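You operate a simulated robot arm through the tools that you are given. There is no shell and no other tool.

Carry out the task below with a simulated two-armed robot. There is one attempt and no reset: what you move stays moved.

Task
Pick up the cream book with one hand, pass it to the other hand and put it on the low shelf of the camera table. Take the bowl-shaped black barrel and put it on top of the green felt box. Fetch the narrow teal box and set it on top of the red carton. Put the white coiled lead from the bed top on the middle shelf of the cleaning table and the red coiled lead on top of the brown spares carton. Take the capped black lens from the bed top and leave it on the bench seat. Do these in any order. Set down upright: narrow teal box.

Only the result counts: the job must be done as asked and must still hold three seconds after the hand-in. Knocking over, shifting, dropping, spilling or breaking anything else fails it.

Robot
Two 7-joint arms with two-finger parallel grippers on one trunk, on a base that drives. Base frame: it is fixed to the floor where the robot stands at the start and does not move with it; the origin is under the middle of the robot, x ahead of it, y to its left, z up. Lengths are in m, angles in degrees, forces in N, time in s.
The left shoulder is at the start at [0.08, 0.131, 0.947], the right one opposite. With the tool pointing down near the work surface each hand reaches from about 0.1 to 0.78 m from the robot's upright axis, wherever it stands, measured 20 degrees to its own side. Places, roughly: bench seat (24x64 cm) [-4.42, -0.04, 0.6]; bowl-shaped black barrel (9x9x5 cm) [-4.3, 0.3, 0.8]; brown spares carton [-6, -0.5, 0.5]; capped black lens (6x6x5 cm) [-5.9, -1.1, 0.5]; coiled lead [-6, -1, 0.5]; cream book (3x17x23 cm) [0.7, 0.1, 0.6]; green felt box [-3.25, -2.25, 0.75]; low shelf of the camera table [-2, -1.8, 0.3]; middle shelf of the cleaning table [-3.1, -1.8, 0.5]; narrow teal box [-6, -1, 0.5]; red carton (11x9x8 cm) [-6.1, -0.6, 0.5]. Payload 1.57 kg a hand.
Tool frame (each hand has its own): the origin (TCP) lies between the finger pads and is the grasp point; the fingertips stand 0.03 m ahead of it; z points along the fingers, y is the line along which they close. The gripper opens to 0.11 m. The fingers are 0.024 m wide and 0.012 m thick; the gripper's body (0.048 by 0.112 m) begins 0.078 m behind the TCP.
Orientation is told as [roll, pitch, yaw] about the base's x, y, z axes, in that order, counted from this pose: with the fingers straight down and closing along the base's y, the tool's x points along the base's -x, its y along +y and its z along -z.

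Tools
- The arms move only by the tool step_arm. It takes "left_series", "right_series" or both (then of equal length, played together; a hand with none holds still); each is a list of rows, each a list of 6 numbers: the shift along the base's x, y, z in m, then the turn, a rotation vector about the base's x, y, z in degrees. In form: [[tx, ty, tz, rx, ry, rz], ...]. A call has 1 to 20 rows; each row shifts and turns the commanded pose from where the row before left it. "left_gripper" and "right_gripper" are, for a hand that has rows, the opening, from 0 (shut) to 1 (fully open), set as the call begins (left out, the last holds). A row lasts 0.2 s, in which the tool goes at most 0.05 m and 8.6 degrees; a call with a longer step from one row to the next is refused whole, and so is a gripper value outside its range. A pose out of reach is approached as far as the arm can. The call stops where the force on the tool passes 40 N (or 10 N more than at its start, if that is more) or the arm is blocked; 0.2 s more then pass. The fingers move at their own pace (about 0.108 m/s each) and stop on an object; they squeeze with about 24 N. The grip force told is the motor's: it shows also when the fingers shut on nothing. Time passes only in rows, and 0.2 s behind the last, so rows that do not move let the fingers close. It gives the time, the measured TCP pose, the force on the tool (base axes), the opening and the grip force at its end, in the units of the frame above (readings bear some noise), with the torque about the TCP (base axes, N m) and any sound that the robot's microphone picked up.
- Cameras (640 x 400 px; columns grow to the right, rows downward): "scene" is now at [-0.0588, 0.0039, 1.4035]; the picture's right is [0.05, -1.00, 0.00], its down [-0.70, -0.04, -0.71] and it looks along [0.71, 0.04, -0.71] (base axes); focal length 254 px, centre (320, 200). "left" rides on the left gripper at [0.07, -0.016, -0.141] in its tool frame; the picture's right is [0.23, 0.97, 0.00], its down [-0.86, 0.20, -0.48] and it looks along [-0.47, 0.11, 0.88] (tool axes); focal length 222 px, centre (320, 200). "right" rides on the right gripper at [0.07, 0.016, -0.141] in its tool frame; the picture's right is [-0.23, 0.97, 0.00], its down [-0.86, -0.20, -0.48] and it looks along [-0.47, -0.11, 0.88] (tool axes); focal length 222 px, centre (320, 200). There is no depth. A picture from a camera that has moved, and an enlarged one, comes with that camera's place and axes in the base frame and with its lens.
- grab_frame(camera): a new picture of that camera. It takes no simulated time.
- steer(legs): drives the robot by 1 to 6 legs, each [ahead, left, turn to the left] in m, m and degrees, along the robot's own axes; the way and the turn of a leg run together, so that a leg with both is an arc; at most 1.5 m and 180 degrees a leg. The arms and the cameras ride along, it lands a little off, and it stops where it bumps. It gives what a move gives.
- head_to(pan, tilt): turns the head with the scene camera to pan (to the left, within 109 degrees either way) and tilt (down, from -29 to 69), counted from straight ahead of the robot. It gives what a move gives.
- close_up(camera, box): a new picture of the part [left, top, right, bottom] of that camera's present view, enlarged. It takes no simulated time.
- sign_off(): hands the job in; it is judged then, once.

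Nothing tells you exact positions but the pictures and the camera data. Unless the task says otherwise, let go and move clear before handing in.

The tools are called by a JSON object that holds its "method" and its "body". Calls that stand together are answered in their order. step_arm: Moves the arms, as the interface text tells. Its arguments: {"type":"object","properties":{"left_series":{"type":"array"},"left_gripper":{"type":"number"},"right_series":{"type":"array"},"right_gripper":{"type":"number"}},"required":[]} The other tools are called the same way: steer (legs) drives the base; head_to (pan, tilt) turns the head that bears the scene camera; grab_frame (camera) takes a picture; close_up (camera, box) takes an enlarged picture of a part of a camera's view; sign_off () hands the job in.

At the start:

```text
time: 0.0
left_tool_pos: [0.4701, 0.3204, 0.7565]
left_orientation: [0.1, -0.1, 0.0]
left_ft_force: [-0.5, -0.3, 0.4]
left_ft_torque: [0.03, -0.05, 0.04]
left_grip_width: 0.1097
left_finger_force: 0.0
right_tool_pos: [0.4962, -0.129, 0.8541]
right_orientation: [-0.1, 0.0, 0.0]
right_ft_force: [0.2, 0.8, 0.3]
right_ft_torque: [0.01, -0.01, 0.0]
right_grip_width: 0.1101
right_finger_force: 0.0
robot x, y, heading: [0.0006, 0.0009, 0.0]
head pan, tilt: [3.0, 44.8]
```

scene: 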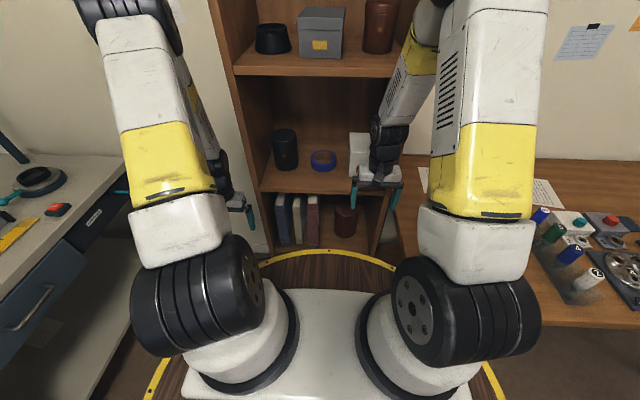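
right: 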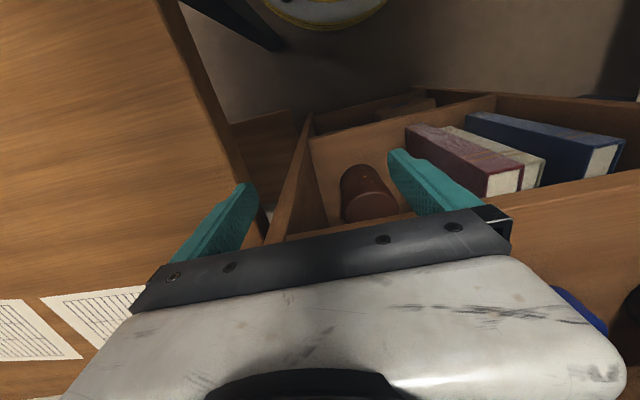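
left: 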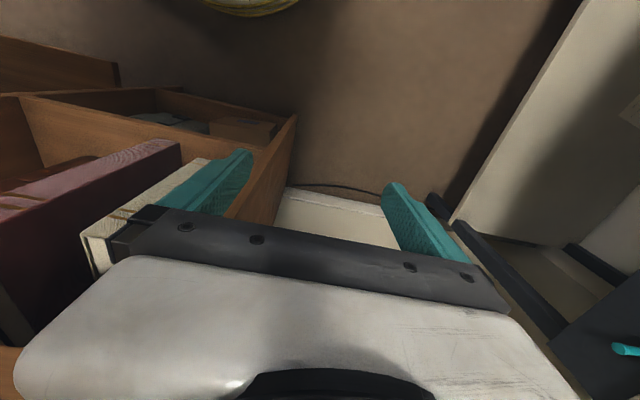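

I see a bookcase ahead with three books standing on a lower shelf, the cream one in the middle. I'll look closer before planning.

{"method": "close_up", "body": {"camera": "scene", "box": [220, 100, 420, 260]}}

{"method": "close_up", "body": {"camera": "left", "box": [0, 60, 320, 260]}}

{"method": "close_up", "body": {"camera": "right", "box": [320, 60, 640, 260]}}

{"method": "head_to", "body": {"pan": 0, "tilt": 30}}

```text
2.50 times, centred on (320, 180) of scene
camera zoom: at [-0.0588, 0.0039, 1.4035], right [0.05, -1.0, 0.0], down [-0.7, -0.04, -0.71], along [0.71, 0.04, -0.71], focal length 634 px, centre (320, 250)
```

zoom: 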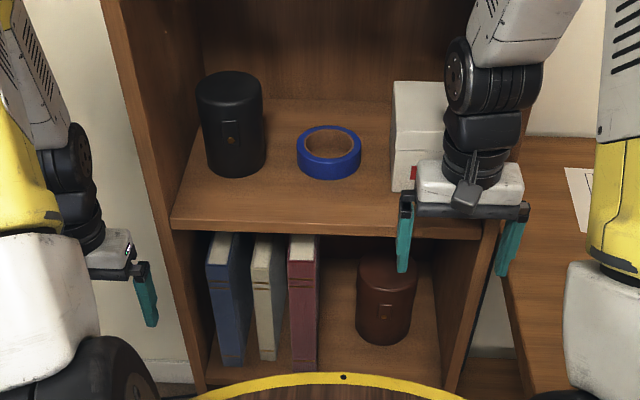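

```text
2.00 times, centred on (160, 160) of left
camera zoom: at [0.4002, 0.302, 0.8972], right [-0.23, 0.97, 0.0], down [0.86, 0.2, 0.48], along [0.47, 0.11, -0.88], focal length 444 px, centre (640, 280)
```

zoom: 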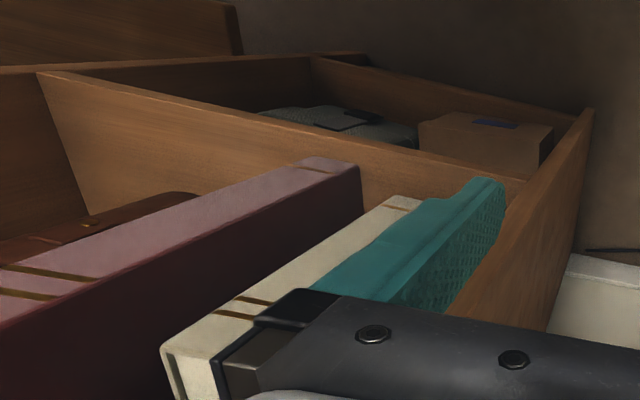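

```text
2.00 times, centred on (480, 160) of right
camera zoom: at [0.4258, -0.1141, 0.9956], right [0.23, 0.97, 0.0], down [0.86, -0.2, 0.48], along [0.47, -0.11, -0.88], focal length 444 px, centre (0, 280)
```

zoom: 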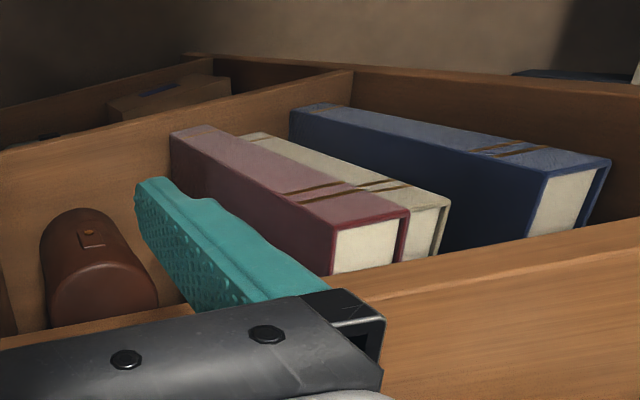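

```text
time: 0.8
left_tool_pos: [0.4697, 0.3198, 0.7545]
left_orientation: [0.1, -0.1, -0.1]
left_ft_force: [0.2, 0.2, -0.6]
left_ft_torque: [0.01, 0.05, 0.0]
left_grip_width: 0.1098
left_finger_force: 0.0
right_tool_pos: [0.4954, -0.1314, 0.8551]
right_orientation: [0.0, 0.0, 0.0]
right_ft_force: [1.0, 1.1, 0.4]
right_ft_torque: [0.02, 0.01, 0.02]
right_grip_width: 0.1098
right_finger_force: 0.1
robot x, y, heading: [0.0018, 0.0018, -0.1]
head pan, tilt: [0.0, 30.0]
```

The books stand with spines toward me at roughly x≈0.58, z 0.50–0.73. I'll look closer to measure the gaps between the books.

{"method": "close_up", "body": {"camera": "scene", "box": [240, 220, 400, 320]}}

{"method": "grab_frame", "body": {"camera": "scene"}}

```text
4.00 times, centred on (320, 270) of scene
camera zoom: at [-0.0497, -0.0003, 1.4258], right [0.0, -1.0, 0.0], down [-0.5, 0.0, -0.87], along [0.87, 0.0, -0.5], focal length 1015 px, centre (320, -80)
```

zoom: 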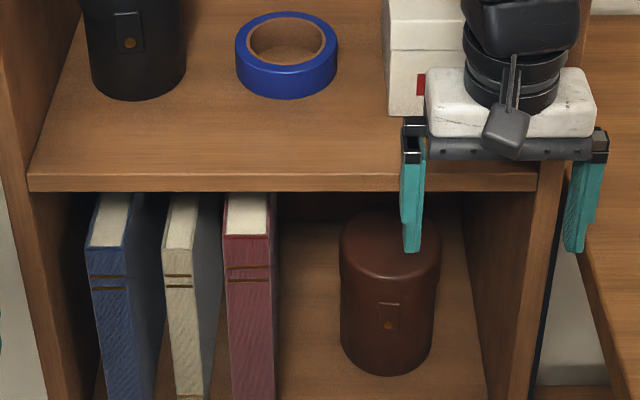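

```text
taken
camera scene: at [-0.0497, -0.0003, 1.4258], right [0.0, -1.0, 0.0], down [-0.5, 0.0, -0.87], along [0.87, 0.0, -0.5], focal length 254 px, centre (320, 200)
```

scene: 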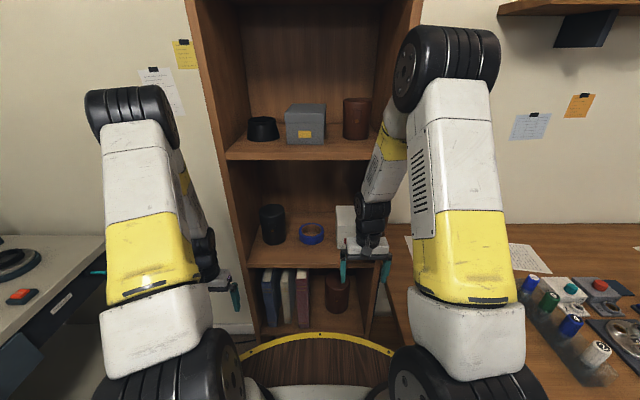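

The cream book stands about 2.5–3.5 cm clear of its neighbours, so the left hand's fingers can go in horizontally around its spine. I'll back off slightly to give the wrist room, then turn the left hand to point forward.

{"method": "steer", "body": {"legs": [[-0.15, 0, 0]]}}

{"method": "step_arm", "body": {"left_series": [[0.005, -0.015, -0.01, 0, -7.5, 0], [0.005, -0.015, -0.01, 0, -7.5, 0], [0.005, -0.015, -0.01, 0, -7.5, 0], [0.005, -0.015, -0.01, 0, -7.5, 0], [0.005, -0.015, -0.01, 0, -7.5, 0], [0.005, -0.015, -0.01, 0, -7.5, 0], [0.005, -0.015, -0.01, 0, -7.5, 0], [0.005, -0.015, -0.01, 0, -7.5, 0], [0.005, -0.015, -0.01, 0, -7.5, 0], [0.005, -0.015, -0.01, 0, -7.5, 0], [0.005, -0.015, -0.01, 0, -7.5, 0], [0.005, -0.015, -0.01, 0, -7.5, 0]], "left_gripper": 1}}

{"method": "grab_frame", "body": {"camera": "left"}}

{"method": "grab_frame", "body": {"camera": "scene"}}

```text
time: 2.2
left_tool_pos: [0.3171, 0.3203, 0.7566]
left_orientation: [0.0, 0.0, 0.1]
left_ft_force: [0.7, 0.2, 0.3]
left_ft_torque: [-0.02, 0.0, -0.03]
left_grip_width: 0.11
left_finger_force: 0.1
right_tool_pos: [0.3418, -0.129, 0.8548]
right_orientation: [0.0, 0.1, 0.0]
right_ft_force: [0.2, -0.6, -0.7]
right_ft_torque: [0.0, 0.0, -0.02]
right_grip_width: 0.11
right_finger_force: 0.1
robot x, y, heading: [-0.1542, -0.002, 0.3]
head pan, tilt: [0.0, 30.0]
```

```text
time: 4.8
left_tool_pos: [0.3821, 0.1431, 0.6381]
left_orientation: [157.0, -89.1, -156.9]
left_ft_force: [0.1, -0.7, -0.4]
left_ft_torque: [0.0, 0.0, 0.01]
left_grip_width: 0.1098
left_finger_force: 0.0
right_tool_pos: [0.3423, -0.1279, 0.8548]
right_orientation: [0.0, 0.1, -0.1]
right_ft_force: [0.4, -0.1, 0.8]
right_ft_torque: [0.0, -0.05, -0.01]
right_grip_width: 0.1099
right_finger_force: 0.0
robot x, y, heading: [-0.1557, -0.0015, 0.1]
head pan, tilt: [0.0, 30.0]
```

```text
taken
camera left: at [0.242, 0.1269, 0.5665], right [0.0, 0.98, -0.22], down [-0.49, 0.19, 0.85], along [0.87, 0.11, 0.48], focal length 222 px, centre (320, 200)
```

left: 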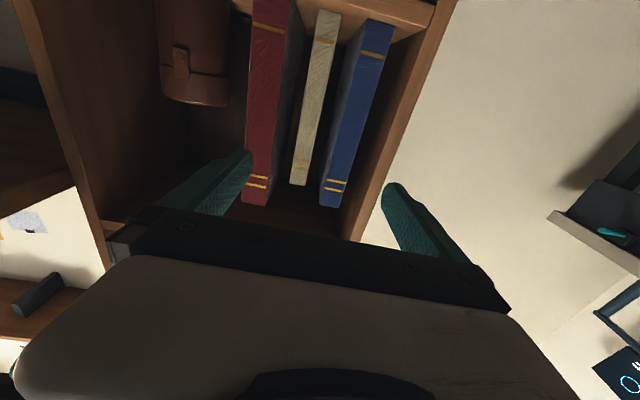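

```text
taken
camera scene: at [-0.2017, 0.0004, 1.426], right [0.0, -1.0, 0.0], down [-0.5, 0.0, -0.87], along [0.87, 0.0, -0.5], focal length 254 px, centre (320, 200)
```

scene: 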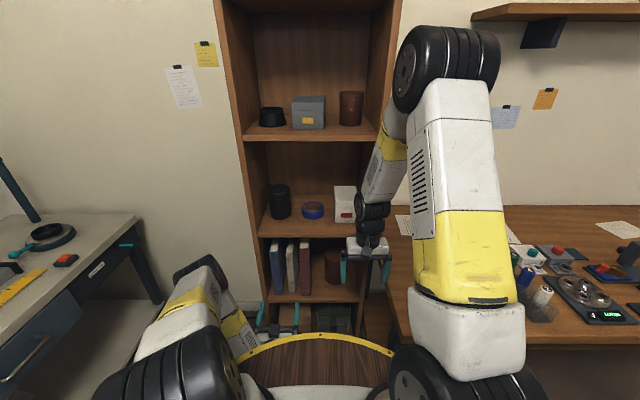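

From this view I place the cream spine at x≈0.575, y≈0.125, z 0.50–0.73. I'll zoom in to check the gaps.

{"method": "close_up", "body": {"camera": "left", "box": [200, 0, 440, 220]}}

```text
1.82 times, centred on (320, 110) of left
camera zoom: at [0.242, 0.1269, 0.5665], right [0.0, 0.98, -0.22], down [-0.49, 0.19, 0.85], along [0.87, 0.11, 0.48], focal length 404 px, centre (320, 364)
```

zoom: 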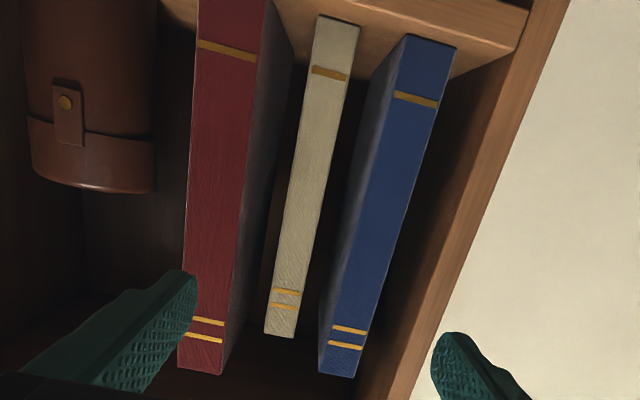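

Gaps are about 25 mm to the maroon book and 36 mm to the blue one. I'll align at y≈0.123, z≈0.615 with the fingers at 0.044 m, then check.

{"method": "step_arm", "body": {"left_series": [[0.03, -0.01, -0.012, 0, -0.5, 0], [0.04, -0.01, -0.011, 0, 0, 0], [0.03, 0, 0, 0, 0, 0], [0, 0, 0, 0, 0, 0]], "left_gripper": 0.4}}

{"method": "grab_frame", "body": {"camera": "left"}}

{"method": "head_to", "body": {"pan": 8, "tilt": 50}}

{"method": "grab_frame", "body": {"camera": "scene"}}

```text
time: 5.8
left_tool_pos: [0.4749, 0.1192, 0.6113]
left_orientation: [-166.9, -89.5, 166.9]
left_ft_force: [0.0, -0.1, 0.0]
left_ft_torque: [-0.04, 0.0, -0.01]
left_grip_width: 0.0441
left_finger_force: 0.1
right_tool_pos: [0.3424, -0.1286, 0.8543]
right_orientation: [0.0, 0.1, 0.2]
right_ft_force: [0.7, 0.1, -0.1]
right_ft_torque: [0.02, 0.01, 0.01]
right_grip_width: 0.1102
right_finger_force: 0.0
robot x, y, heading: [-0.1519, -0.0016, -0.3]
head pan, tilt: [0.0, 30.0]
```

```text
taken
camera left: at [0.3342, 0.1021, 0.5415], right [0.0, 0.97, -0.23], down [-0.49, 0.2, 0.85], along [0.87, 0.11, 0.47], focal length 222 px, centre (320, 200)
```

left: 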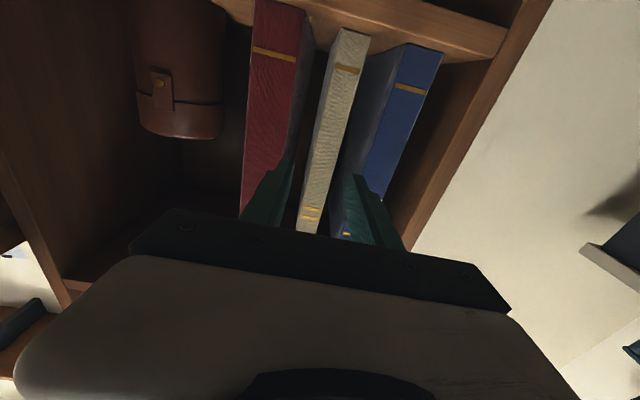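

```text
time: 6.6
left_tool_pos: [0.4749, 0.1208, 0.6122]
left_orientation: [-172.4, -89.5, 172.3]
left_ft_force: [-0.7, -0.3, -0.1]
left_ft_torque: [0.01, 0.0, -0.01]
left_grip_width: 0.0441
left_finger_force: 0.1
right_tool_pos: [0.3414, -0.1296, 0.8538]
right_orientation: [0.0, 0.0, 0.1]
right_ft_force: [0.4, 0.4, 0.1]
right_ft_torque: [-0.03, -0.03, 0.01]
right_grip_width: 0.1099
right_finger_force: 0.1
robot x, y, heading: [-0.156, 0.0032, 0.0]
head pan, tilt: [8.0, 50.0]
```

```text
taken
camera scene: at [-0.2171, 0.0102, 1.3964], right [0.14, -0.99, 0.0], down [-0.76, -0.11, -0.64], along [0.64, 0.09, -0.77], focal length 254 px, centre (320, 200)
```

scene: 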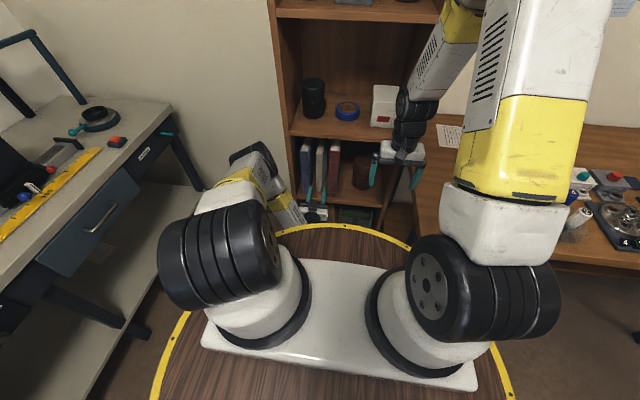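

{"method": "close_up", "body": {"camera": "left", "box": [220, 20, 460, 250]}}

{"method": "close_up", "body": {"camera": "scene", "box": [280, 110, 400, 220]}}

```text
1.74 times, centred on (340, 135) of left
camera zoom: at [0.3343, 0.1024, 0.5417], right [0.0, 0.97, -0.23], down [-0.49, 0.2, 0.85], along [0.87, 0.11, 0.47], focal length 386 px, centre (285, 313)
```

zoom: 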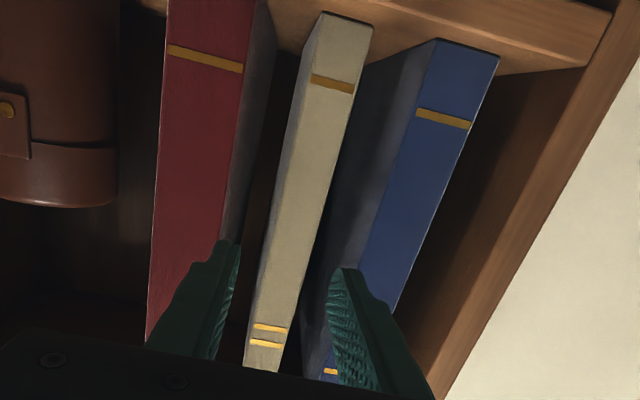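

```text
3.64 times, centred on (340, 165) of scene
camera zoom: at [-0.2171, 0.0102, 1.3964], right [0.14, -0.99, 0.0], down [-0.76, -0.11, -0.64], along [0.64, 0.09, -0.77], focal length 923 px, centre (247, 327)
```

zoom: 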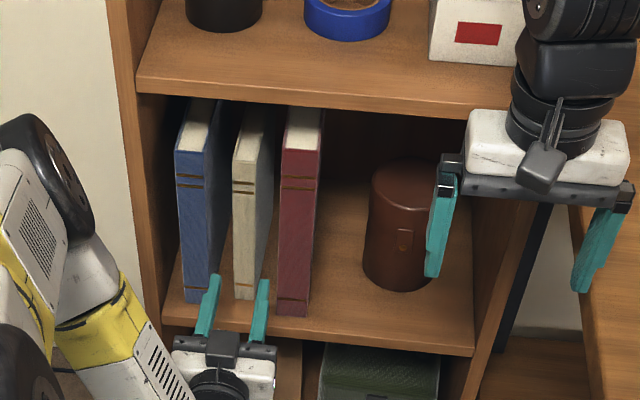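

The fingers line up with both gaps. I'll shift about 2 mm left and slide in slowly.

{"method": "step_arm", "body": {"left_series": [[0.02, 0.0025, 0.002, 0, 0, 0], [0.025, 0, 0, 0, 0, 0], [0.025, 0, 0, 0, 0, 0], [0.025, 0, 0, 0, 0, 0], [0.025, 0, 0, 0, 0, 0], [0.02, 0, 0, 0, 0, 0], [0.005, 0, 0, 0, 0, 0], [0, 0, 0, 0, 0, 0]]}}

{"method": "close_up", "body": {"camera": "scene", "box": [280, 110, 400, 220]}}

{"method": "close_up", "body": {"camera": "left", "box": [220, 20, 460, 250]}}

```text
time: 8.4
left_tool_pos: [0.6199, 0.1226, 0.6139]
left_orientation: [-170.5, -89.4, 170.5]
left_ft_force: [0.1, 0.7, 0.1]
left_ft_torque: [-0.02, -0.02, 0.01]
left_grip_width: 0.0441
left_finger_force: 0.1
right_tool_pos: [0.3429, -0.1287, 0.8548]
right_orientation: [0.0, 0.0, 0.1]
right_ft_force: [0.6, -0.1, -0.6]
right_ft_torque: [0.01, 0.0, -0.01]
right_grip_width: 0.1101
right_finger_force: 0.0
robot x, y, heading: [-0.1517, -0.0026, -0.1]
head pan, tilt: [8.0, 50.0]
```

```text
3.64 times, centred on (340, 165) of scene
camera zoom: at [-0.2172, 0.0102, 1.3964], right [0.14, -0.99, 0.0], down [-0.76, -0.11, -0.64], along [0.64, 0.09, -0.77], focal length 923 px, centre (247, 327)
```

zoom: 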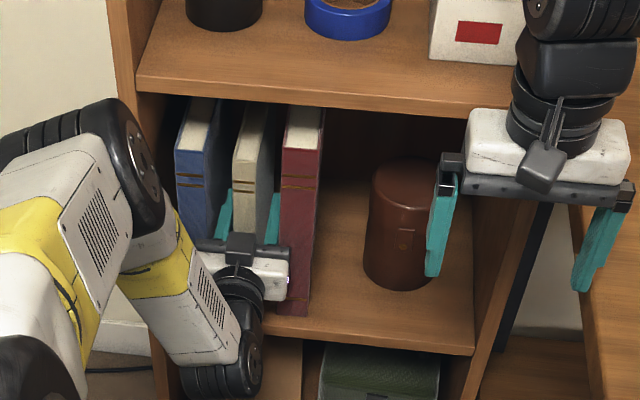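

```text
1.74 times, centred on (340, 135) of left
camera zoom: at [0.4796, 0.1048, 0.5433], right [0.0, 0.97, -0.23], down [-0.49, 0.2, 0.85], along [0.87, 0.11, 0.47], focal length 386 px, centre (285, 313)
```

zoom: 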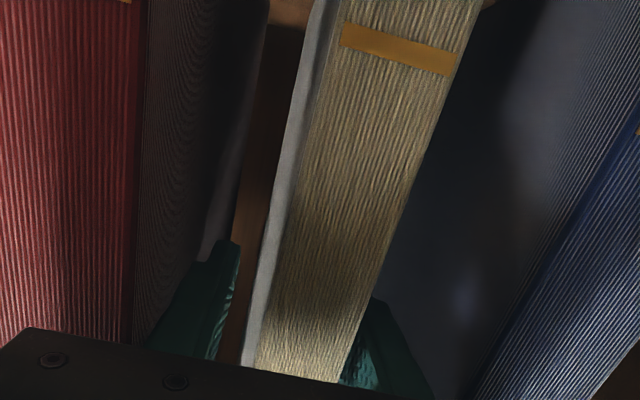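

Fingers are inside with no contact. Now close on the book.

{"method": "step_arm", "body": {"left_series": [[0, 0, 0, 0, 0, 0], [0, 0, 0, 0, 0, 0], [0, 0, 0, 0, 0, 0], [0, 0, 0, 0, 0, 0]], "left_gripper": 0}}

{"method": "step_arm", "body": {"left_series": [[0, 0, 0.006, 0, 0, 0], [0, 0, 0.006, 0, 0, 0], [0, 0, 0, 0, 0, 0]]}}

{"method": "close_up", "body": {"camera": "scene", "box": [280, 110, 400, 220]}}

{"method": "close_up", "body": {"camera": "left", "box": [220, 0, 460, 230]}}

```text
time: 9.4
left_tool_pos: [0.6201, 0.1224, 0.6138]
left_orientation: [-172.5, -89.5, 172.3]
left_ft_force: [-0.1, 1.9, 0.1]
left_ft_torque: [0.18, -0.1, 0.19]
left_grip_width: 0.0279
left_finger_force: 24.0
right_tool_pos: [0.3416, -0.13, 0.8541]
right_orientation: [0.0, 0.0, 0.1]
right_ft_force: [0.8, 0.2, -0.1]
right_ft_torque: [-0.03, 0.0, 0.0]
right_grip_width: 0.1099
right_finger_force: 0.1
robot x, y, heading: [-0.1537, 0.0004, -0.1]
head pan, tilt: [8.0, 50.0]
```

```text
time: 10.2
left_tool_pos: [0.6209, 0.1227, 0.6262]
left_orientation: [-169.7, -89.5, 169.7]
left_ft_force: [0.4, 1.0, -6.1]
left_ft_torque: [-0.02, 0.27, 0.0]
left_grip_width: 0.0278
left_finger_force: 23.7
right_tool_pos: [0.3427, -0.1298, 0.8546]
right_orientation: [-0.1, 0.0, 0.1]
right_ft_force: [0.0, 0.2, -0.7]
right_ft_torque: [0.02, 0.0, -0.01]
right_grip_width: 0.1101
right_finger_force: 0.1
robot x, y, heading: [-0.15, -0.0003, 0.2]
head pan, tilt: [8.0, 50.0]
```

```text
3.64 times, centred on (340, 165) of scene
camera zoom: at [-0.2169, 0.0102, 1.3964], right [0.14, -0.99, 0.0], down [-0.76, -0.11, -0.64], along [0.64, 0.09, -0.77], focal length 923 px, centre (247, 327)
```

zoom: 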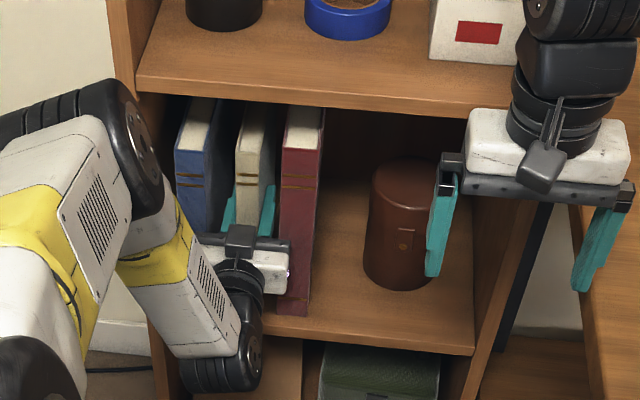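

```text
1.74 times, centred on (340, 115) of left
camera zoom: at [0.4796, 0.105, 0.555], right [0.0, 0.97, -0.23], down [-0.48, 0.2, 0.85], along [0.87, 0.11, 0.47], focal length 386 px, centre (285, 348)
```

zoom: 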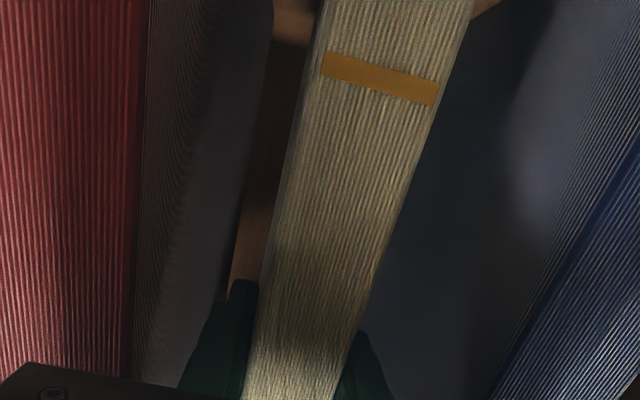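

The book (≈0.62 kg) is held level. Pull it straight out of the shelf.

{"method": "step_arm", "body": {"left_series": [[-0.025, 0, 0.001, 0, 0, 0], [-0.025, 0, 0.001, 0, 0, 0], [-0.025, 0, 0.001, 0, 0, 0], [-0.025, 0, 0.001, 0, 0, 0], [-0.025, 0, 0, 0, 0, 0], [-0.025, 0, 0, 0, 0, 0], [-0.025, 0, 0, 0, 0, 0], [-0.025, 0, 0, 0, 0, 0], [-0.025, 0, 0, 0, 0, 0], [0, 0, 0, 0, 0, 0]]}}

{"method": "grab_frame", "body": {"camera": "scene"}}

{"method": "grab_frame", "body": {"camera": "left"}}

```text
time: 12.4
left_tool_pos: [0.3971, 0.1229, 0.6302]
left_orientation: [-172.6, -89.5, 172.6]
left_ft_force: [0.7, -0.1, -7.3]
left_ft_torque: [-0.02, 0.25, 0.0]
left_grip_width: 0.0277
left_finger_force: 24.2
right_tool_pos: [0.3417, -0.1293, 0.8549]
right_orientation: [0.0, 0.0, 0.0]
right_ft_force: [1.1, -0.3, 0.4]
right_ft_torque: [0.03, -0.01, 0.02]
right_grip_width: 0.1098
right_finger_force: 0.1
robot x, y, heading: [-0.1534, -0.0011, -0.0]
head pan, tilt: [8.0, 50.0]
```

```text
taken
camera scene: at [-0.2169, 0.0102, 1.3964], right [0.14, -0.99, 0.0], down [-0.76, -0.11, -0.64], along [0.64, 0.09, -0.77], focal length 254 px, centre (320, 200)
```

scene: 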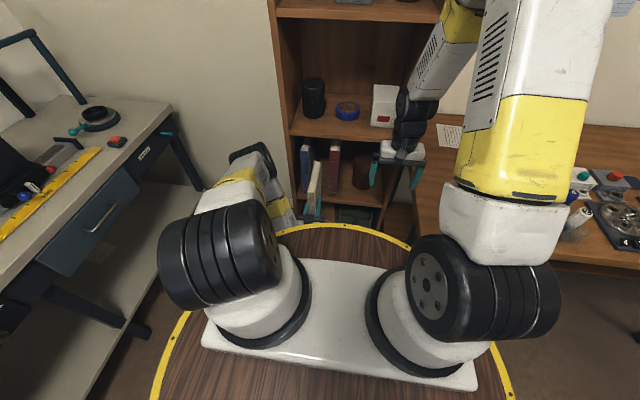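

```text
taken
camera left: at [0.2563, 0.1048, 0.5599], right [0.0, 0.97, -0.23], down [-0.49, 0.2, 0.85], along [0.87, 0.11, 0.47], focal length 222 px, centre (320, 200)
```

left: 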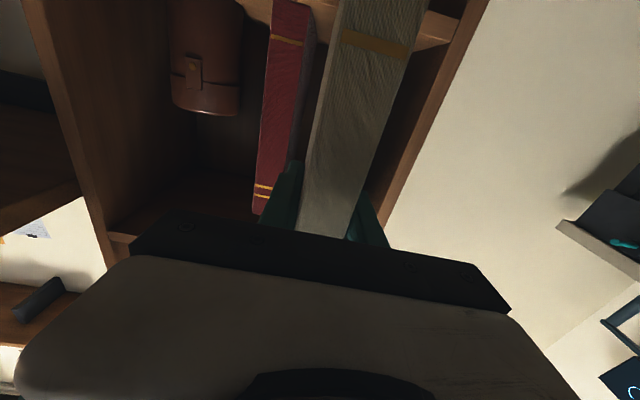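

The book is free of the shelf. Before driving I'll look around the room.

{"method": "head_to", "body": {"pan": 109, "tilt": 20}}

{"method": "grab_frame", "body": {"camera": "scene"}}

{"method": "head_to", "body": {"pan": -109, "tilt": 20}}

{"method": "grab_frame", "body": {"camera": "scene"}}

```text
time: 14.2
left_tool_pos: [0.3979, 0.1223, 0.6313]
left_orientation: [-172.6, -89.4, 172.5]
left_ft_force: [-0.6, 0.6, -6.7]
left_ft_torque: [0.02, 0.26, 0.01]
left_grip_width: 0.0279
left_finger_force: 23.7
right_tool_pos: [0.3412, -0.1289, 0.8543]
right_orientation: [0.0, 0.0, 0.1]
right_ft_force: [-1.1, 0.4, -0.1]
right_ft_torque: [-0.01, -0.02, 0.02]
right_grip_width: 0.11
right_finger_force: 0.0
robot x, y, heading: [-0.1557, -0.0008, 0.2]
head pan, tilt: [108.9, 20.0]
```

```text
taken
camera scene: at [-0.3234, 0.0875, 1.442], right [0.95, 0.32, 0.0], down [0.11, -0.32, -0.94], along [-0.3, 0.89, -0.34], focal length 254 px, centre (320, 200)
```

scene: 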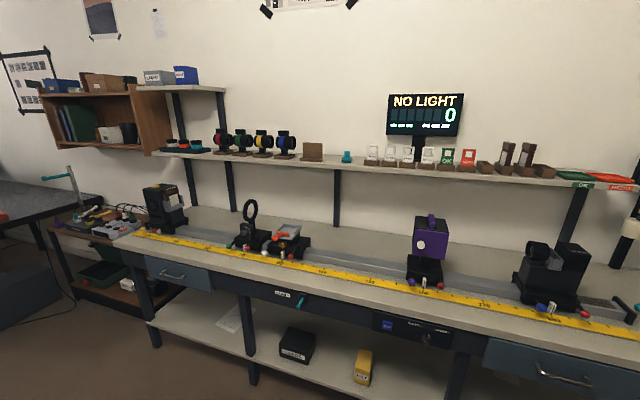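

```text
time: 17.3
left_tool_pos: [0.3978, 0.122, 0.6304]
left_orientation: [-172.5, -89.5, 172.4]
left_ft_force: [-0.1, -0.2, -7.1]
left_ft_torque: [0.01, 0.25, -0.03]
left_grip_width: 0.0279
left_finger_force: 23.7
right_tool_pos: [0.3416, -0.131, 0.8543]
right_orientation: [0.0, 0.0, 0.1]
right_ft_force: [0.1, 0.9, -0.4]
right_ft_torque: [-0.03, -0.04, 0.0]
right_grip_width: 0.1098
right_finger_force: 0.1
robot x, y, heading: [-0.1529, -0.0003, 0.3]
head pan, tilt: [-108.9, 20.0]
```

```text
taken
camera scene: at [-0.3232, -0.0887, 1.442], right [-0.95, 0.32, 0.0], down [0.11, 0.32, -0.94], along [-0.3, -0.89, -0.34], focal length 254 px, centre (320, 200)
```

scene: 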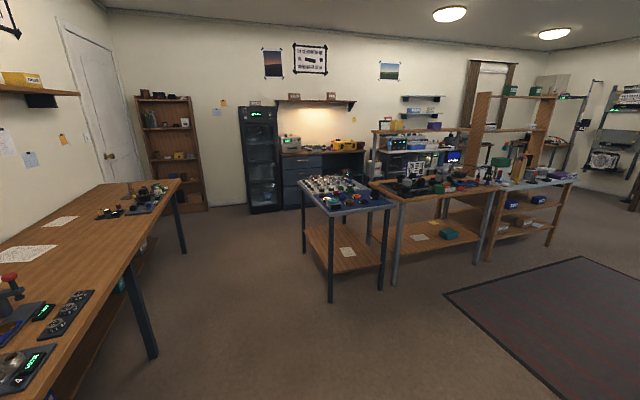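

The camera table is the middle one (around x≈-2.2, y≈-1.8) and the cleaning table is right of it. I'll do the hand-over here: the right hand grips the top edge of the book from above.

{"method": "step_arm", "body": {"right_series": [[0.01, 0.03, 0, 0, 0, 0], [0.015, 0.035, 0, 0, 0, 0], [0.015, 0.035, 0, 0, 0, 0], [0.015, 0.035, 0, 0, 0, 0], [0.015, 0.035, 0, 0, 0, 0], [0.015, 0.035, 0, 0, 0, 0], [0.015, 0.03, 0, 0, 0, 0], [0.004, 0.017, 0, 0, 0, 0], [0, 0, 0, 0, 0, 0]], "right_gripper": 0.8}}

{"method": "head_to", "body": {"pan": 8, "tilt": 45}}

{"method": "grab_frame", "body": {"camera": "scene"}}

{"method": "grab_frame", "body": {"camera": "right"}}

```text
time: 19.3
left_tool_pos: [0.3974, 0.1217, 0.6317]
left_orientation: [-172.1, -89.5, 172.2]
left_ft_force: [-0.1, -0.7, -7.4]
left_ft_torque: [-0.01, 0.27, 0.0]
left_grip_width: 0.028
left_finger_force: 24.1
right_tool_pos: [0.4464, 0.1221, 0.8534]
right_orientation: [0.0, 0.1, 0.1]
right_ft_force: [0.0, -0.9, 0.6]
right_ft_torque: [0.0, 0.0, -0.02]
right_grip_width: 0.0881
right_finger_force: 0.1
robot x, y, heading: [-0.1539, -0.0014, 0.1]
head pan, tilt: [-108.9, 20.0]
```

```text
time: 21.2
left_tool_pos: [0.3977, 0.1215, 0.6294]
left_orientation: [-172.2, -89.5, 172.2]
left_ft_force: [-0.7, -0.3, -6.1]
left_ft_torque: [-0.01, 0.23, -0.02]
left_grip_width: 0.0279
left_finger_force: 24.0
right_tool_pos: [0.4463, 0.1231, 0.854]
right_orientation: [0.0, 0.1, 0.1]
right_ft_force: [0.5, -0.3, -1.0]
right_ft_torque: [0.03, 0.01, 0.0]
right_grip_width: 0.088
right_finger_force: 0.1
robot x, y, heading: [-0.1521, 0.0007, 0.3]
head pan, tilt: [8.0, 45.0]
```

```text
taken
camera scene: at [-0.2127, 0.0108, 1.4033], right [0.14, -0.99, 0.0], down [-0.7, -0.1, -0.71], along [0.7, 0.1, -0.71], focal length 254 px, centre (320, 200)
```

scene: 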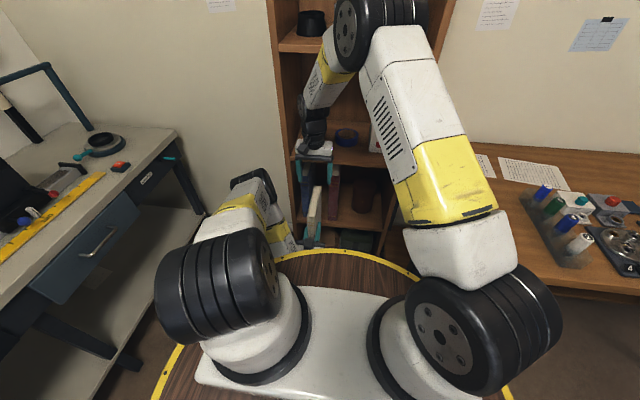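

```text
taken
camera right: at [0.3773, 0.1385, 0.9944], right [0.23, 0.97, 0.0], down [0.86, -0.2, 0.48], along [0.47, -0.11, -0.88], focal length 222 px, centre (320, 200)
```

right: 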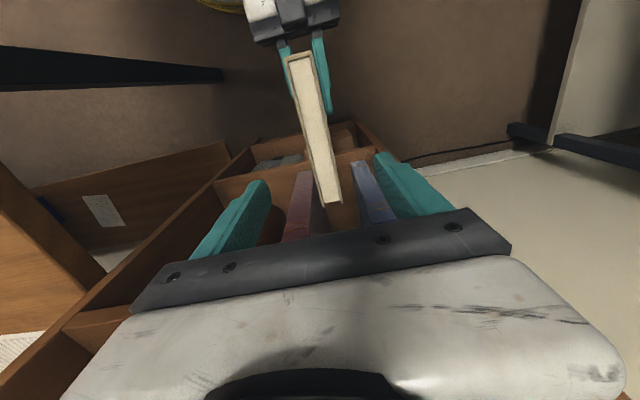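

The right hand is centred over the book's top. Descend and grip.

{"method": "step_arm", "body": {"right_series": [[0, 0, -0.03, 0, 0, 0], [0, 0, -0.03, 0, 0, 0], [0, 0, -0.03, 0, 0, 0], [0, 0, -0.03, 0, 0, 0], [0, 0, -0.025, 0, 0, 0], [0, 0, -0.015, 0, 0, 0], [0, 0, -0.01, 0, 0, 0], [0, 0, 0, 0, 0, 0]]}}

{"method": "grab_frame", "body": {"camera": "right"}}

{"method": "close_up", "body": {"camera": "scene", "box": [240, 100, 400, 260]}}

```text
time: 23.1
left_tool_pos: [0.3971, 0.1235, 0.631]
left_orientation: [-172.3, -89.5, 172.1]
left_ft_force: [0.3, 0.8, -6.1]
left_ft_torque: [0.01, 0.27, 0.01]
left_grip_width: 0.0279
left_finger_force: 24.1
right_tool_pos: [0.448, 0.1229, 0.6849]
right_orientation: [0.1, 0.0, 0.1]
right_ft_force: [0.2, 0.2, 0.3]
right_ft_torque: [-0.02, 0.0, -0.02]
right_grip_width: 0.088
right_finger_force: 0.0
robot x, y, heading: [-0.1553, -0.0006, 0.1]
head pan, tilt: [8.0, 45.0]
```

```text
taken
camera right: at [0.3785, 0.1385, 0.8253], right [0.23, 0.97, 0.0], down [0.86, -0.2, 0.48], along [0.47, -0.11, -0.88], focal length 222 px, centre (320, 200)
```

right: 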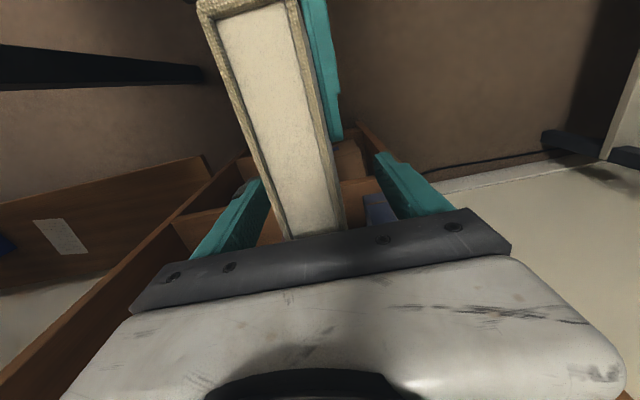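

```text
2.50 times, centred on (320, 180) of scene
camera zoom: at [-0.2127, 0.0109, 1.4033], right [0.14, -0.99, 0.0], down [-0.7, -0.1, -0.71], along [0.7, 0.1, -0.71], focal length 634 px, centre (320, 250)
```

zoom: 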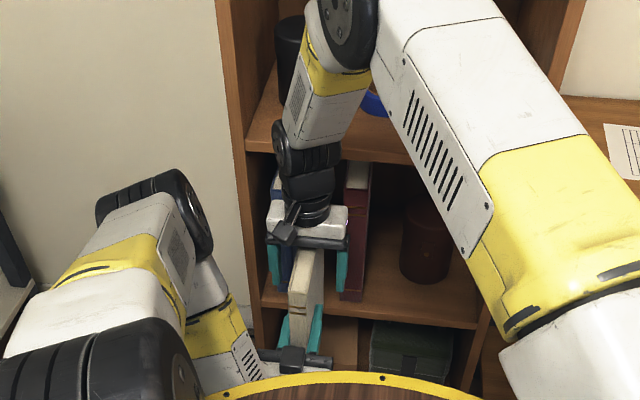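

{"method": "step_arm", "body": {"right_series": [[0, 0, 0, 0, 0, 0], [0, 0, 0, 0, 0, 0], [0, 0, 0, 0, 0, 0], [0, 0, 0, 0, 0, 0], [0, 0, 0, 0, 0, 0]], "right_gripper": 0}}

{"method": "step_arm", "body": {"left_series": [[0, 0, 0, 0, 0, 0], [0, 0, 0, 0, 0, 0], [0, 0, 0, 0, 0, 0]], "left_gripper": 0.45}}

{"method": "grab_frame", "body": {"camera": "right"}}

```text
time: 24.2
left_tool_pos: [0.3968, 0.1226, 0.6316]
left_orientation: [-173.9, -89.5, 173.9]
left_ft_force: [0.1, 0.1, -6.3]
left_ft_torque: [0.33, 0.29, 0.18]
left_grip_width: 0.0281
left_finger_force: 24.4
right_tool_pos: [0.4479, 0.1217, 0.6847]
right_orientation: [0.0, 0.0, 0.1]
right_ft_force: [1.6, -0.1, 0.4]
right_ft_torque: [-0.29, -0.06, -0.17]
right_grip_width: 0.0277
right_finger_force: 24.0
robot x, y, heading: [-0.1509, -0.0003, 0.4]
head pan, tilt: [8.0, 45.0]
```

```text
time: 25.1
left_tool_pos: [0.3983, 0.1223, 0.6313]
left_orientation: [-172.0, -89.4, 172.0]
left_ft_force: [-0.2, 0.1, -0.7]
left_ft_torque: [0.02, -0.03, -0.01]
left_grip_width: 0.0494
left_finger_force: 0.1
right_tool_pos: [0.4484, 0.124, 0.6848]
right_orientation: [0.0, 0.0, 0.1]
right_ft_force: [0.0, 0.0, 0.1]
right_ft_torque: [-0.01, -0.11, -0.03]
right_grip_width: 0.0278
right_finger_force: 24.1
robot x, y, heading: [-0.1556, -0.0057, -0.2]
head pan, tilt: [8.0, 45.0]
```

```text
taken
camera right: at [0.3783, 0.1386, 0.8253], right [0.23, 0.97, 0.0], down [0.86, -0.2, 0.48], along [0.47, -0.11, -0.88], focal length 222 px, centre (320, 200)
```

right: 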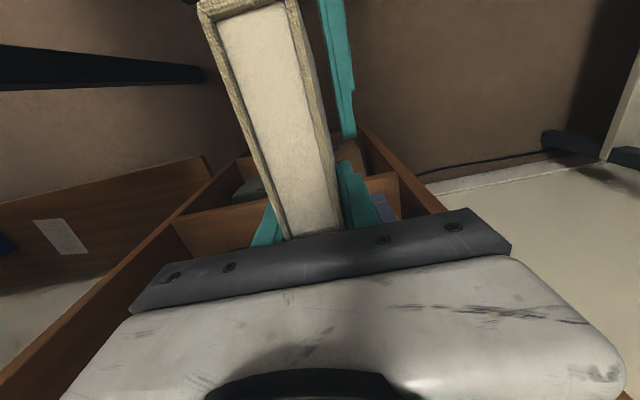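

{"method": "step_arm", "body": {"left_series": [[-0.02, 0, 0, 0, 0, 0], [-0.03, 0, 0, 0, 0, 0], [-0.03, 0, 0, 0, 0, 0], [-0.02, 0, 0, 0, 0, 0], [0, 0, 0, 0, 0, 0]]}}

{"method": "close_up", "body": {"camera": "scene", "box": [240, 100, 400, 260]}}

{"method": "grab_frame", "body": {"camera": "left"}}

```text
time: 26.1
left_tool_pos: [0.3499, 0.1561, 0.6365]
left_orientation: [145.6, -79.9, -142.8]
left_ft_force: [-7.5, -10.2, -3.1]
left_ft_torque: [-0.04, 0.11, -0.51]
left_grip_width: 0.0578
left_finger_force: 4.9
right_tool_pos: [0.4521, 0.1264, 0.6848]
right_orientation: [0.5, -0.3, -0.1]
right_ft_force: [7.9, 9.8, 0.2]
right_ft_torque: [0.6, -0.25, -0.74]
right_grip_width: 0.0351
right_finger_force: 23.8
robot x, y, heading: [-0.1545, 0.001, 0.2]
head pan, tilt: [8.0, 45.0]
stopped in row 5 (left hand): the arm was blocked; the commanded pose is now the measured one
```

```text
2.50 times, centred on (320, 180) of scene
camera zoom: at [-0.2108, 0.0114, 1.4034], right [0.14, -0.99, 0.0], down [-0.7, -0.1, -0.71], along [0.7, 0.1, -0.71], focal length 634 px, centre (320, 250)
```

zoom: 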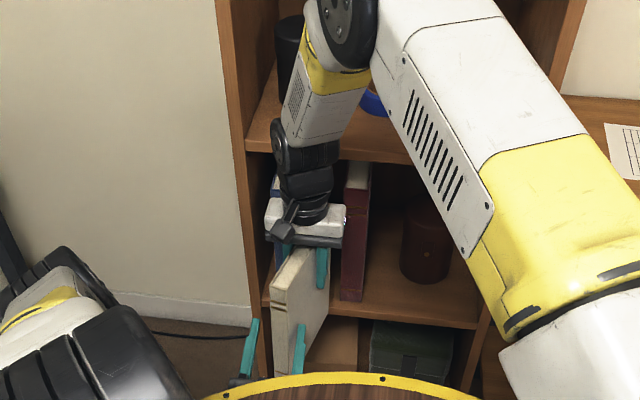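

```text
taken
camera left: at [0.2206, 0.1409, 0.5452], right [-0.02, 0.99, -0.13], down [-0.6, 0.09, 0.79], along [0.8, 0.09, 0.6], focal length 222 px, centre (320, 200)
```

left: 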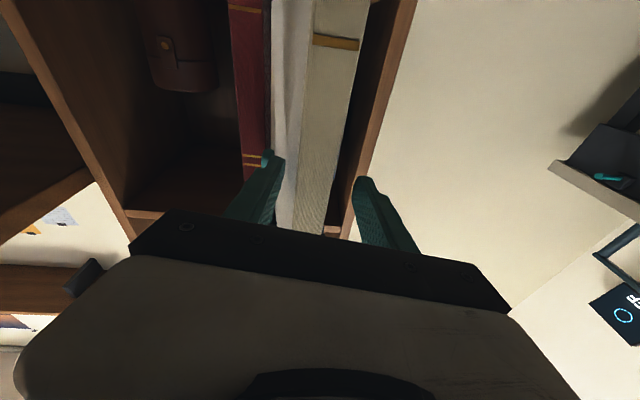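

The left arm couldn't retreat straight and its finger pushed the book, twisting it slightly in the right grip. I'll open the left fingers wider to relieve that, then pull the two apart using the right hand.

{"method": "step_arm", "body": {"left_series": [[0, 0, 0, 0, 0, 0], [0, 0, 0, 0, 0, 0]], "left_gripper": 0.9}}

{"method": "grab_frame", "body": {"camera": "left"}}

{"method": "grab_frame", "body": {"camera": "right"}}

```text
time: 26.7
left_tool_pos: [0.3493, 0.1574, 0.6355]
left_orientation: [145.5, -79.8, -142.6]
left_ft_force: [0.0, -0.2, 0.4]
left_ft_torque: [-0.04, 0.0, 0.05]
left_grip_width: 0.1012
left_finger_force: 1.8
right_tool_pos: [0.449, 0.1247, 0.6856]
right_orientation: [0.0, 0.0, 0.0]
right_ft_force: [-0.6, 2.6, -0.7]
right_ft_torque: [0.0, -0.11, -0.02]
right_grip_width: 0.0279
right_finger_force: 23.6
robot x, y, heading: [-0.1522, 0.0009, 0.0]
head pan, tilt: [8.0, 45.0]
```

```text
taken
camera left: at [0.2207, 0.1417, 0.5455], right [-0.03, 0.99, -0.13], down [-0.6, 0.09, 0.79], along [0.8, 0.1, 0.6], focal length 222 px, centre (320, 200)
```

left: 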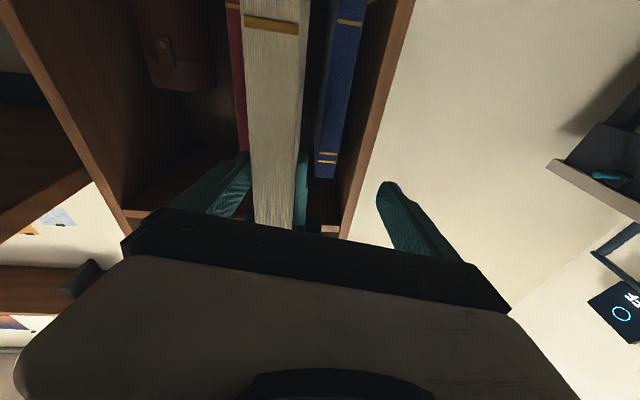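

```text
taken
camera right: at [0.3795, 0.1396, 0.8254], right [0.23, 0.97, 0.0], down [0.86, -0.2, 0.48], along [0.47, -0.11, -0.88], focal length 222 px, centre (320, 200)
```

right: 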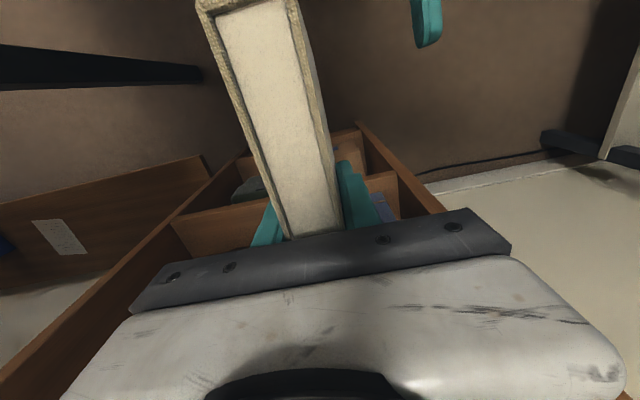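

The book sprang back into alignment in the right grip. Back up, then move the right hand forward, clear of the left fingers.

{"method": "steer", "body": {"legs": [[-0.3, 0, 0]]}}

{"method": "step_arm", "body": {"right_series": [[0.02, 0, 0, 0, 0, 0], [0.03, 0, 0, 0, 0, 0], [0.03, 0, 0, 0, 0, 0], [0.03, 0, 0, 0, 0, 0], [0.02, 0, 0, 0, 0, 0], [0, 0, 0, 0, 0, 0]]}}

{"method": "grab_frame", "body": {"camera": "left"}}

{"method": "grab_frame", "body": {"camera": "right"}}

{"method": "grab_frame", "body": {"camera": "scene"}}

```text
time: 28.8
left_tool_pos: [0.0463, 0.1578, 0.6362]
left_orientation: [145.7, -79.7, -142.6]
left_ft_force: [0.0, -2.0, 0.2]
left_ft_torque: [-0.04, -0.01, -0.06]
left_grip_width: 0.1005
left_finger_force: 1.0
right_tool_pos: [0.1458, 0.1245, 0.6849]
right_orientation: [0.1, 0.0, 0.1]
right_ft_force: [0.2, 1.5, -0.9]
right_ft_torque: [0.14, -0.11, -0.08]
right_grip_width: 0.028
right_finger_force: 24.0
robot x, y, heading: [-0.4586, 0.0004, 0.1]
head pan, tilt: [8.0, 45.0]
```

```text
time: 30.2
left_tool_pos: [0.0467, 0.1575, 0.6369]
left_orientation: [145.7, -79.7, -142.7]
left_ft_force: [0.2, 0.5, 0.0]
left_ft_torque: [-0.03, 0.05, 0.0]
left_grip_width: 0.0988
left_finger_force: 0.0
right_tool_pos: [0.2752, 0.1246, 0.685]
right_orientation: [0.0, -0.1, 0.0]
right_ft_force: [-0.6, -0.2, 0.1]
right_ft_torque: [-0.02, -0.11, 0.0]
right_grip_width: 0.028
right_finger_force: 24.0
robot x, y, heading: [-0.4586, -0.0013, 0.1]
head pan, tilt: [8.0, 45.0]
```

```text
taken
camera left: at [-0.083, 0.1419, 0.5459], right [-0.02, 0.99, -0.13], down [-0.61, 0.08, 0.79], along [0.79, 0.1, 0.6], focal length 222 px, centre (320, 200)
```

left: 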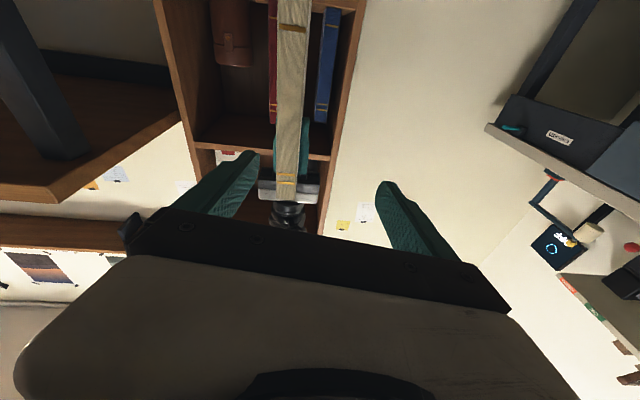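

```text
taken
camera right: at [0.2054, 0.1395, 0.8263], right [0.23, 0.97, 0.0], down [0.85, -0.2, 0.48], along [0.47, -0.11, -0.88], focal length 222 px, centre (320, 200)
```

right: 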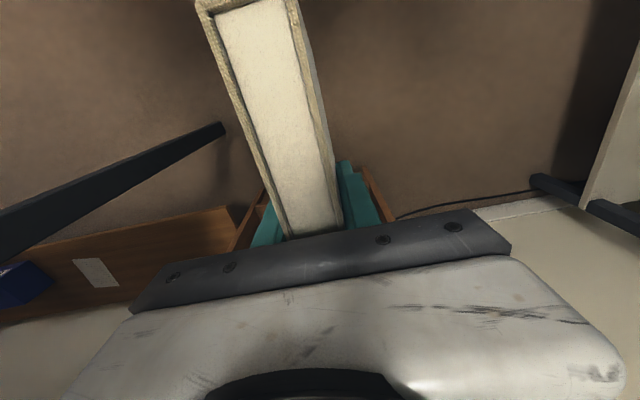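

```text
taken
camera scene: at [-0.5158, 0.0109, 1.4033], right [0.14, -0.99, 0.0], down [-0.7, -0.1, -0.71], along [0.7, 0.1, -0.71], focal length 254 px, centre (320, 200)
```

scene: 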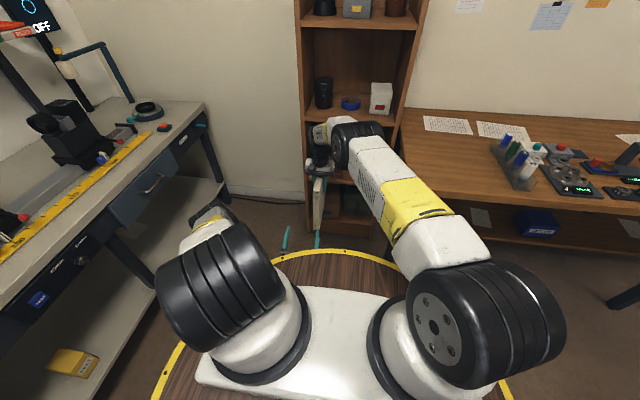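

The right hand now holds the book clear. I'll fold the left hand back to pointing down and out of the way.

{"method": "step_arm", "body": {"left_series": [[0, 0.04, 0, 0, 0, 0], [0, 0.04, 0, 0, 0, 0], [0, 0.03, 0.01, 0, 8, 0], [0, 0.01, 0.01, 0, 8, 0], [0, 0.01, 0.01, 0, 8, 0], [0, 0, 0.01, 0, 8, 0], [0, 0, 0.01, 0, 8, 0], [0, 0, 0.01, 0, 8, 0], [0, 0, 0.01, 0, 8, 0], [0, 0, 0.01, 0, 8, 0], [0, 0, 0.01, 0, 8, 0], [0, 0, 0.01, 0, 8, 0], [0, 0, 0.01, 0, 8, 0], [0, 0, 0, 0, 8, 0], [0, 0, 0, 0, 0, 0]]}}

{"method": "steer", "body": {"legs": [[-0.7, 0, 0]]}}

{"method": "head_to", "body": {"pan": -100, "tilt": 25}}

{"method": "grab_frame", "body": {"camera": "scene"}}

```text
time: 33.4
left_tool_pos: [0.046, 0.2881, 0.7483]
left_orientation: [2.7, -2.3, -6.1]
left_ft_force: [0.8, 0.2, -1.4]
left_ft_torque: [0.0, 0.01, 0.03]
left_grip_width: 0.0988
left_finger_force: 0.1
right_tool_pos: [0.2755, 0.1239, 0.686]
right_orientation: [0.2, -0.1, 0.0]
right_ft_force: [0.1, -0.8, 0.1]
right_ft_torque: [0.03, -0.12, 0.02]
right_grip_width: 0.028
right_finger_force: 23.5
robot x, y, heading: [-0.4576, -0.0008, 0.3]
head pan, tilt: [8.0, 45.0]
```

```text
time: 37.2
left_tool_pos: [-0.6535, 0.2873, 0.7481]
left_orientation: [2.7, -2.2, -5.7]
left_ft_force: [-1.0, -0.5, -0.1]
left_ft_torque: [-0.06, 0.02, 0.01]
left_grip_width: 0.0989
left_finger_force: 0.0
right_tool_pos: [-0.4228, 0.1263, 0.686]
right_orientation: [0.2, -0.1, 0.4]
right_ft_force: [-0.1, -0.1, -0.1]
right_ft_torque: [0.01, -0.09, -0.05]
right_grip_width: 0.028
right_finger_force: 24.2
robot x, y, heading: [-1.1499, -0.0032, 0.3]
head pan, tilt: [8.0, 45.0]
```

```text
time: 39.0
left_tool_pos: [-0.6535, 0.2877, 0.7468]
left_orientation: [2.8, -2.3, -5.7]
left_ft_force: [-0.4, 0.6, -0.7]
left_ft_torque: [0.02, 0.02, -0.01]
left_grip_width: 0.0991
left_finger_force: 0.1
right_tool_pos: [-0.4221, 0.1257, 0.6866]
right_orientation: [0.1, -0.2, 0.4]
right_ft_force: [0.2, -0.4, 0.1]
right_ft_torque: [-0.02, -0.12, -0.03]
right_grip_width: 0.0282
right_finger_force: 24.1
robot x, y, heading: [-1.1554, -0.005, 0.5]
head pan, tilt: [-100.0, 25.0]
```

```text
taken
camera scene: at [-1.3082, -0.0962, 1.4339], right [-0.99, 0.16, 0.0], down [0.07, 0.42, -0.91], along [-0.15, -0.89, -0.42], focal length 254 px, centre (320, 200)
```

scene: 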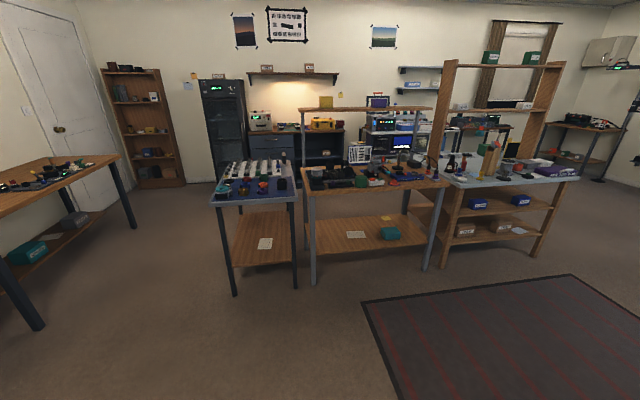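

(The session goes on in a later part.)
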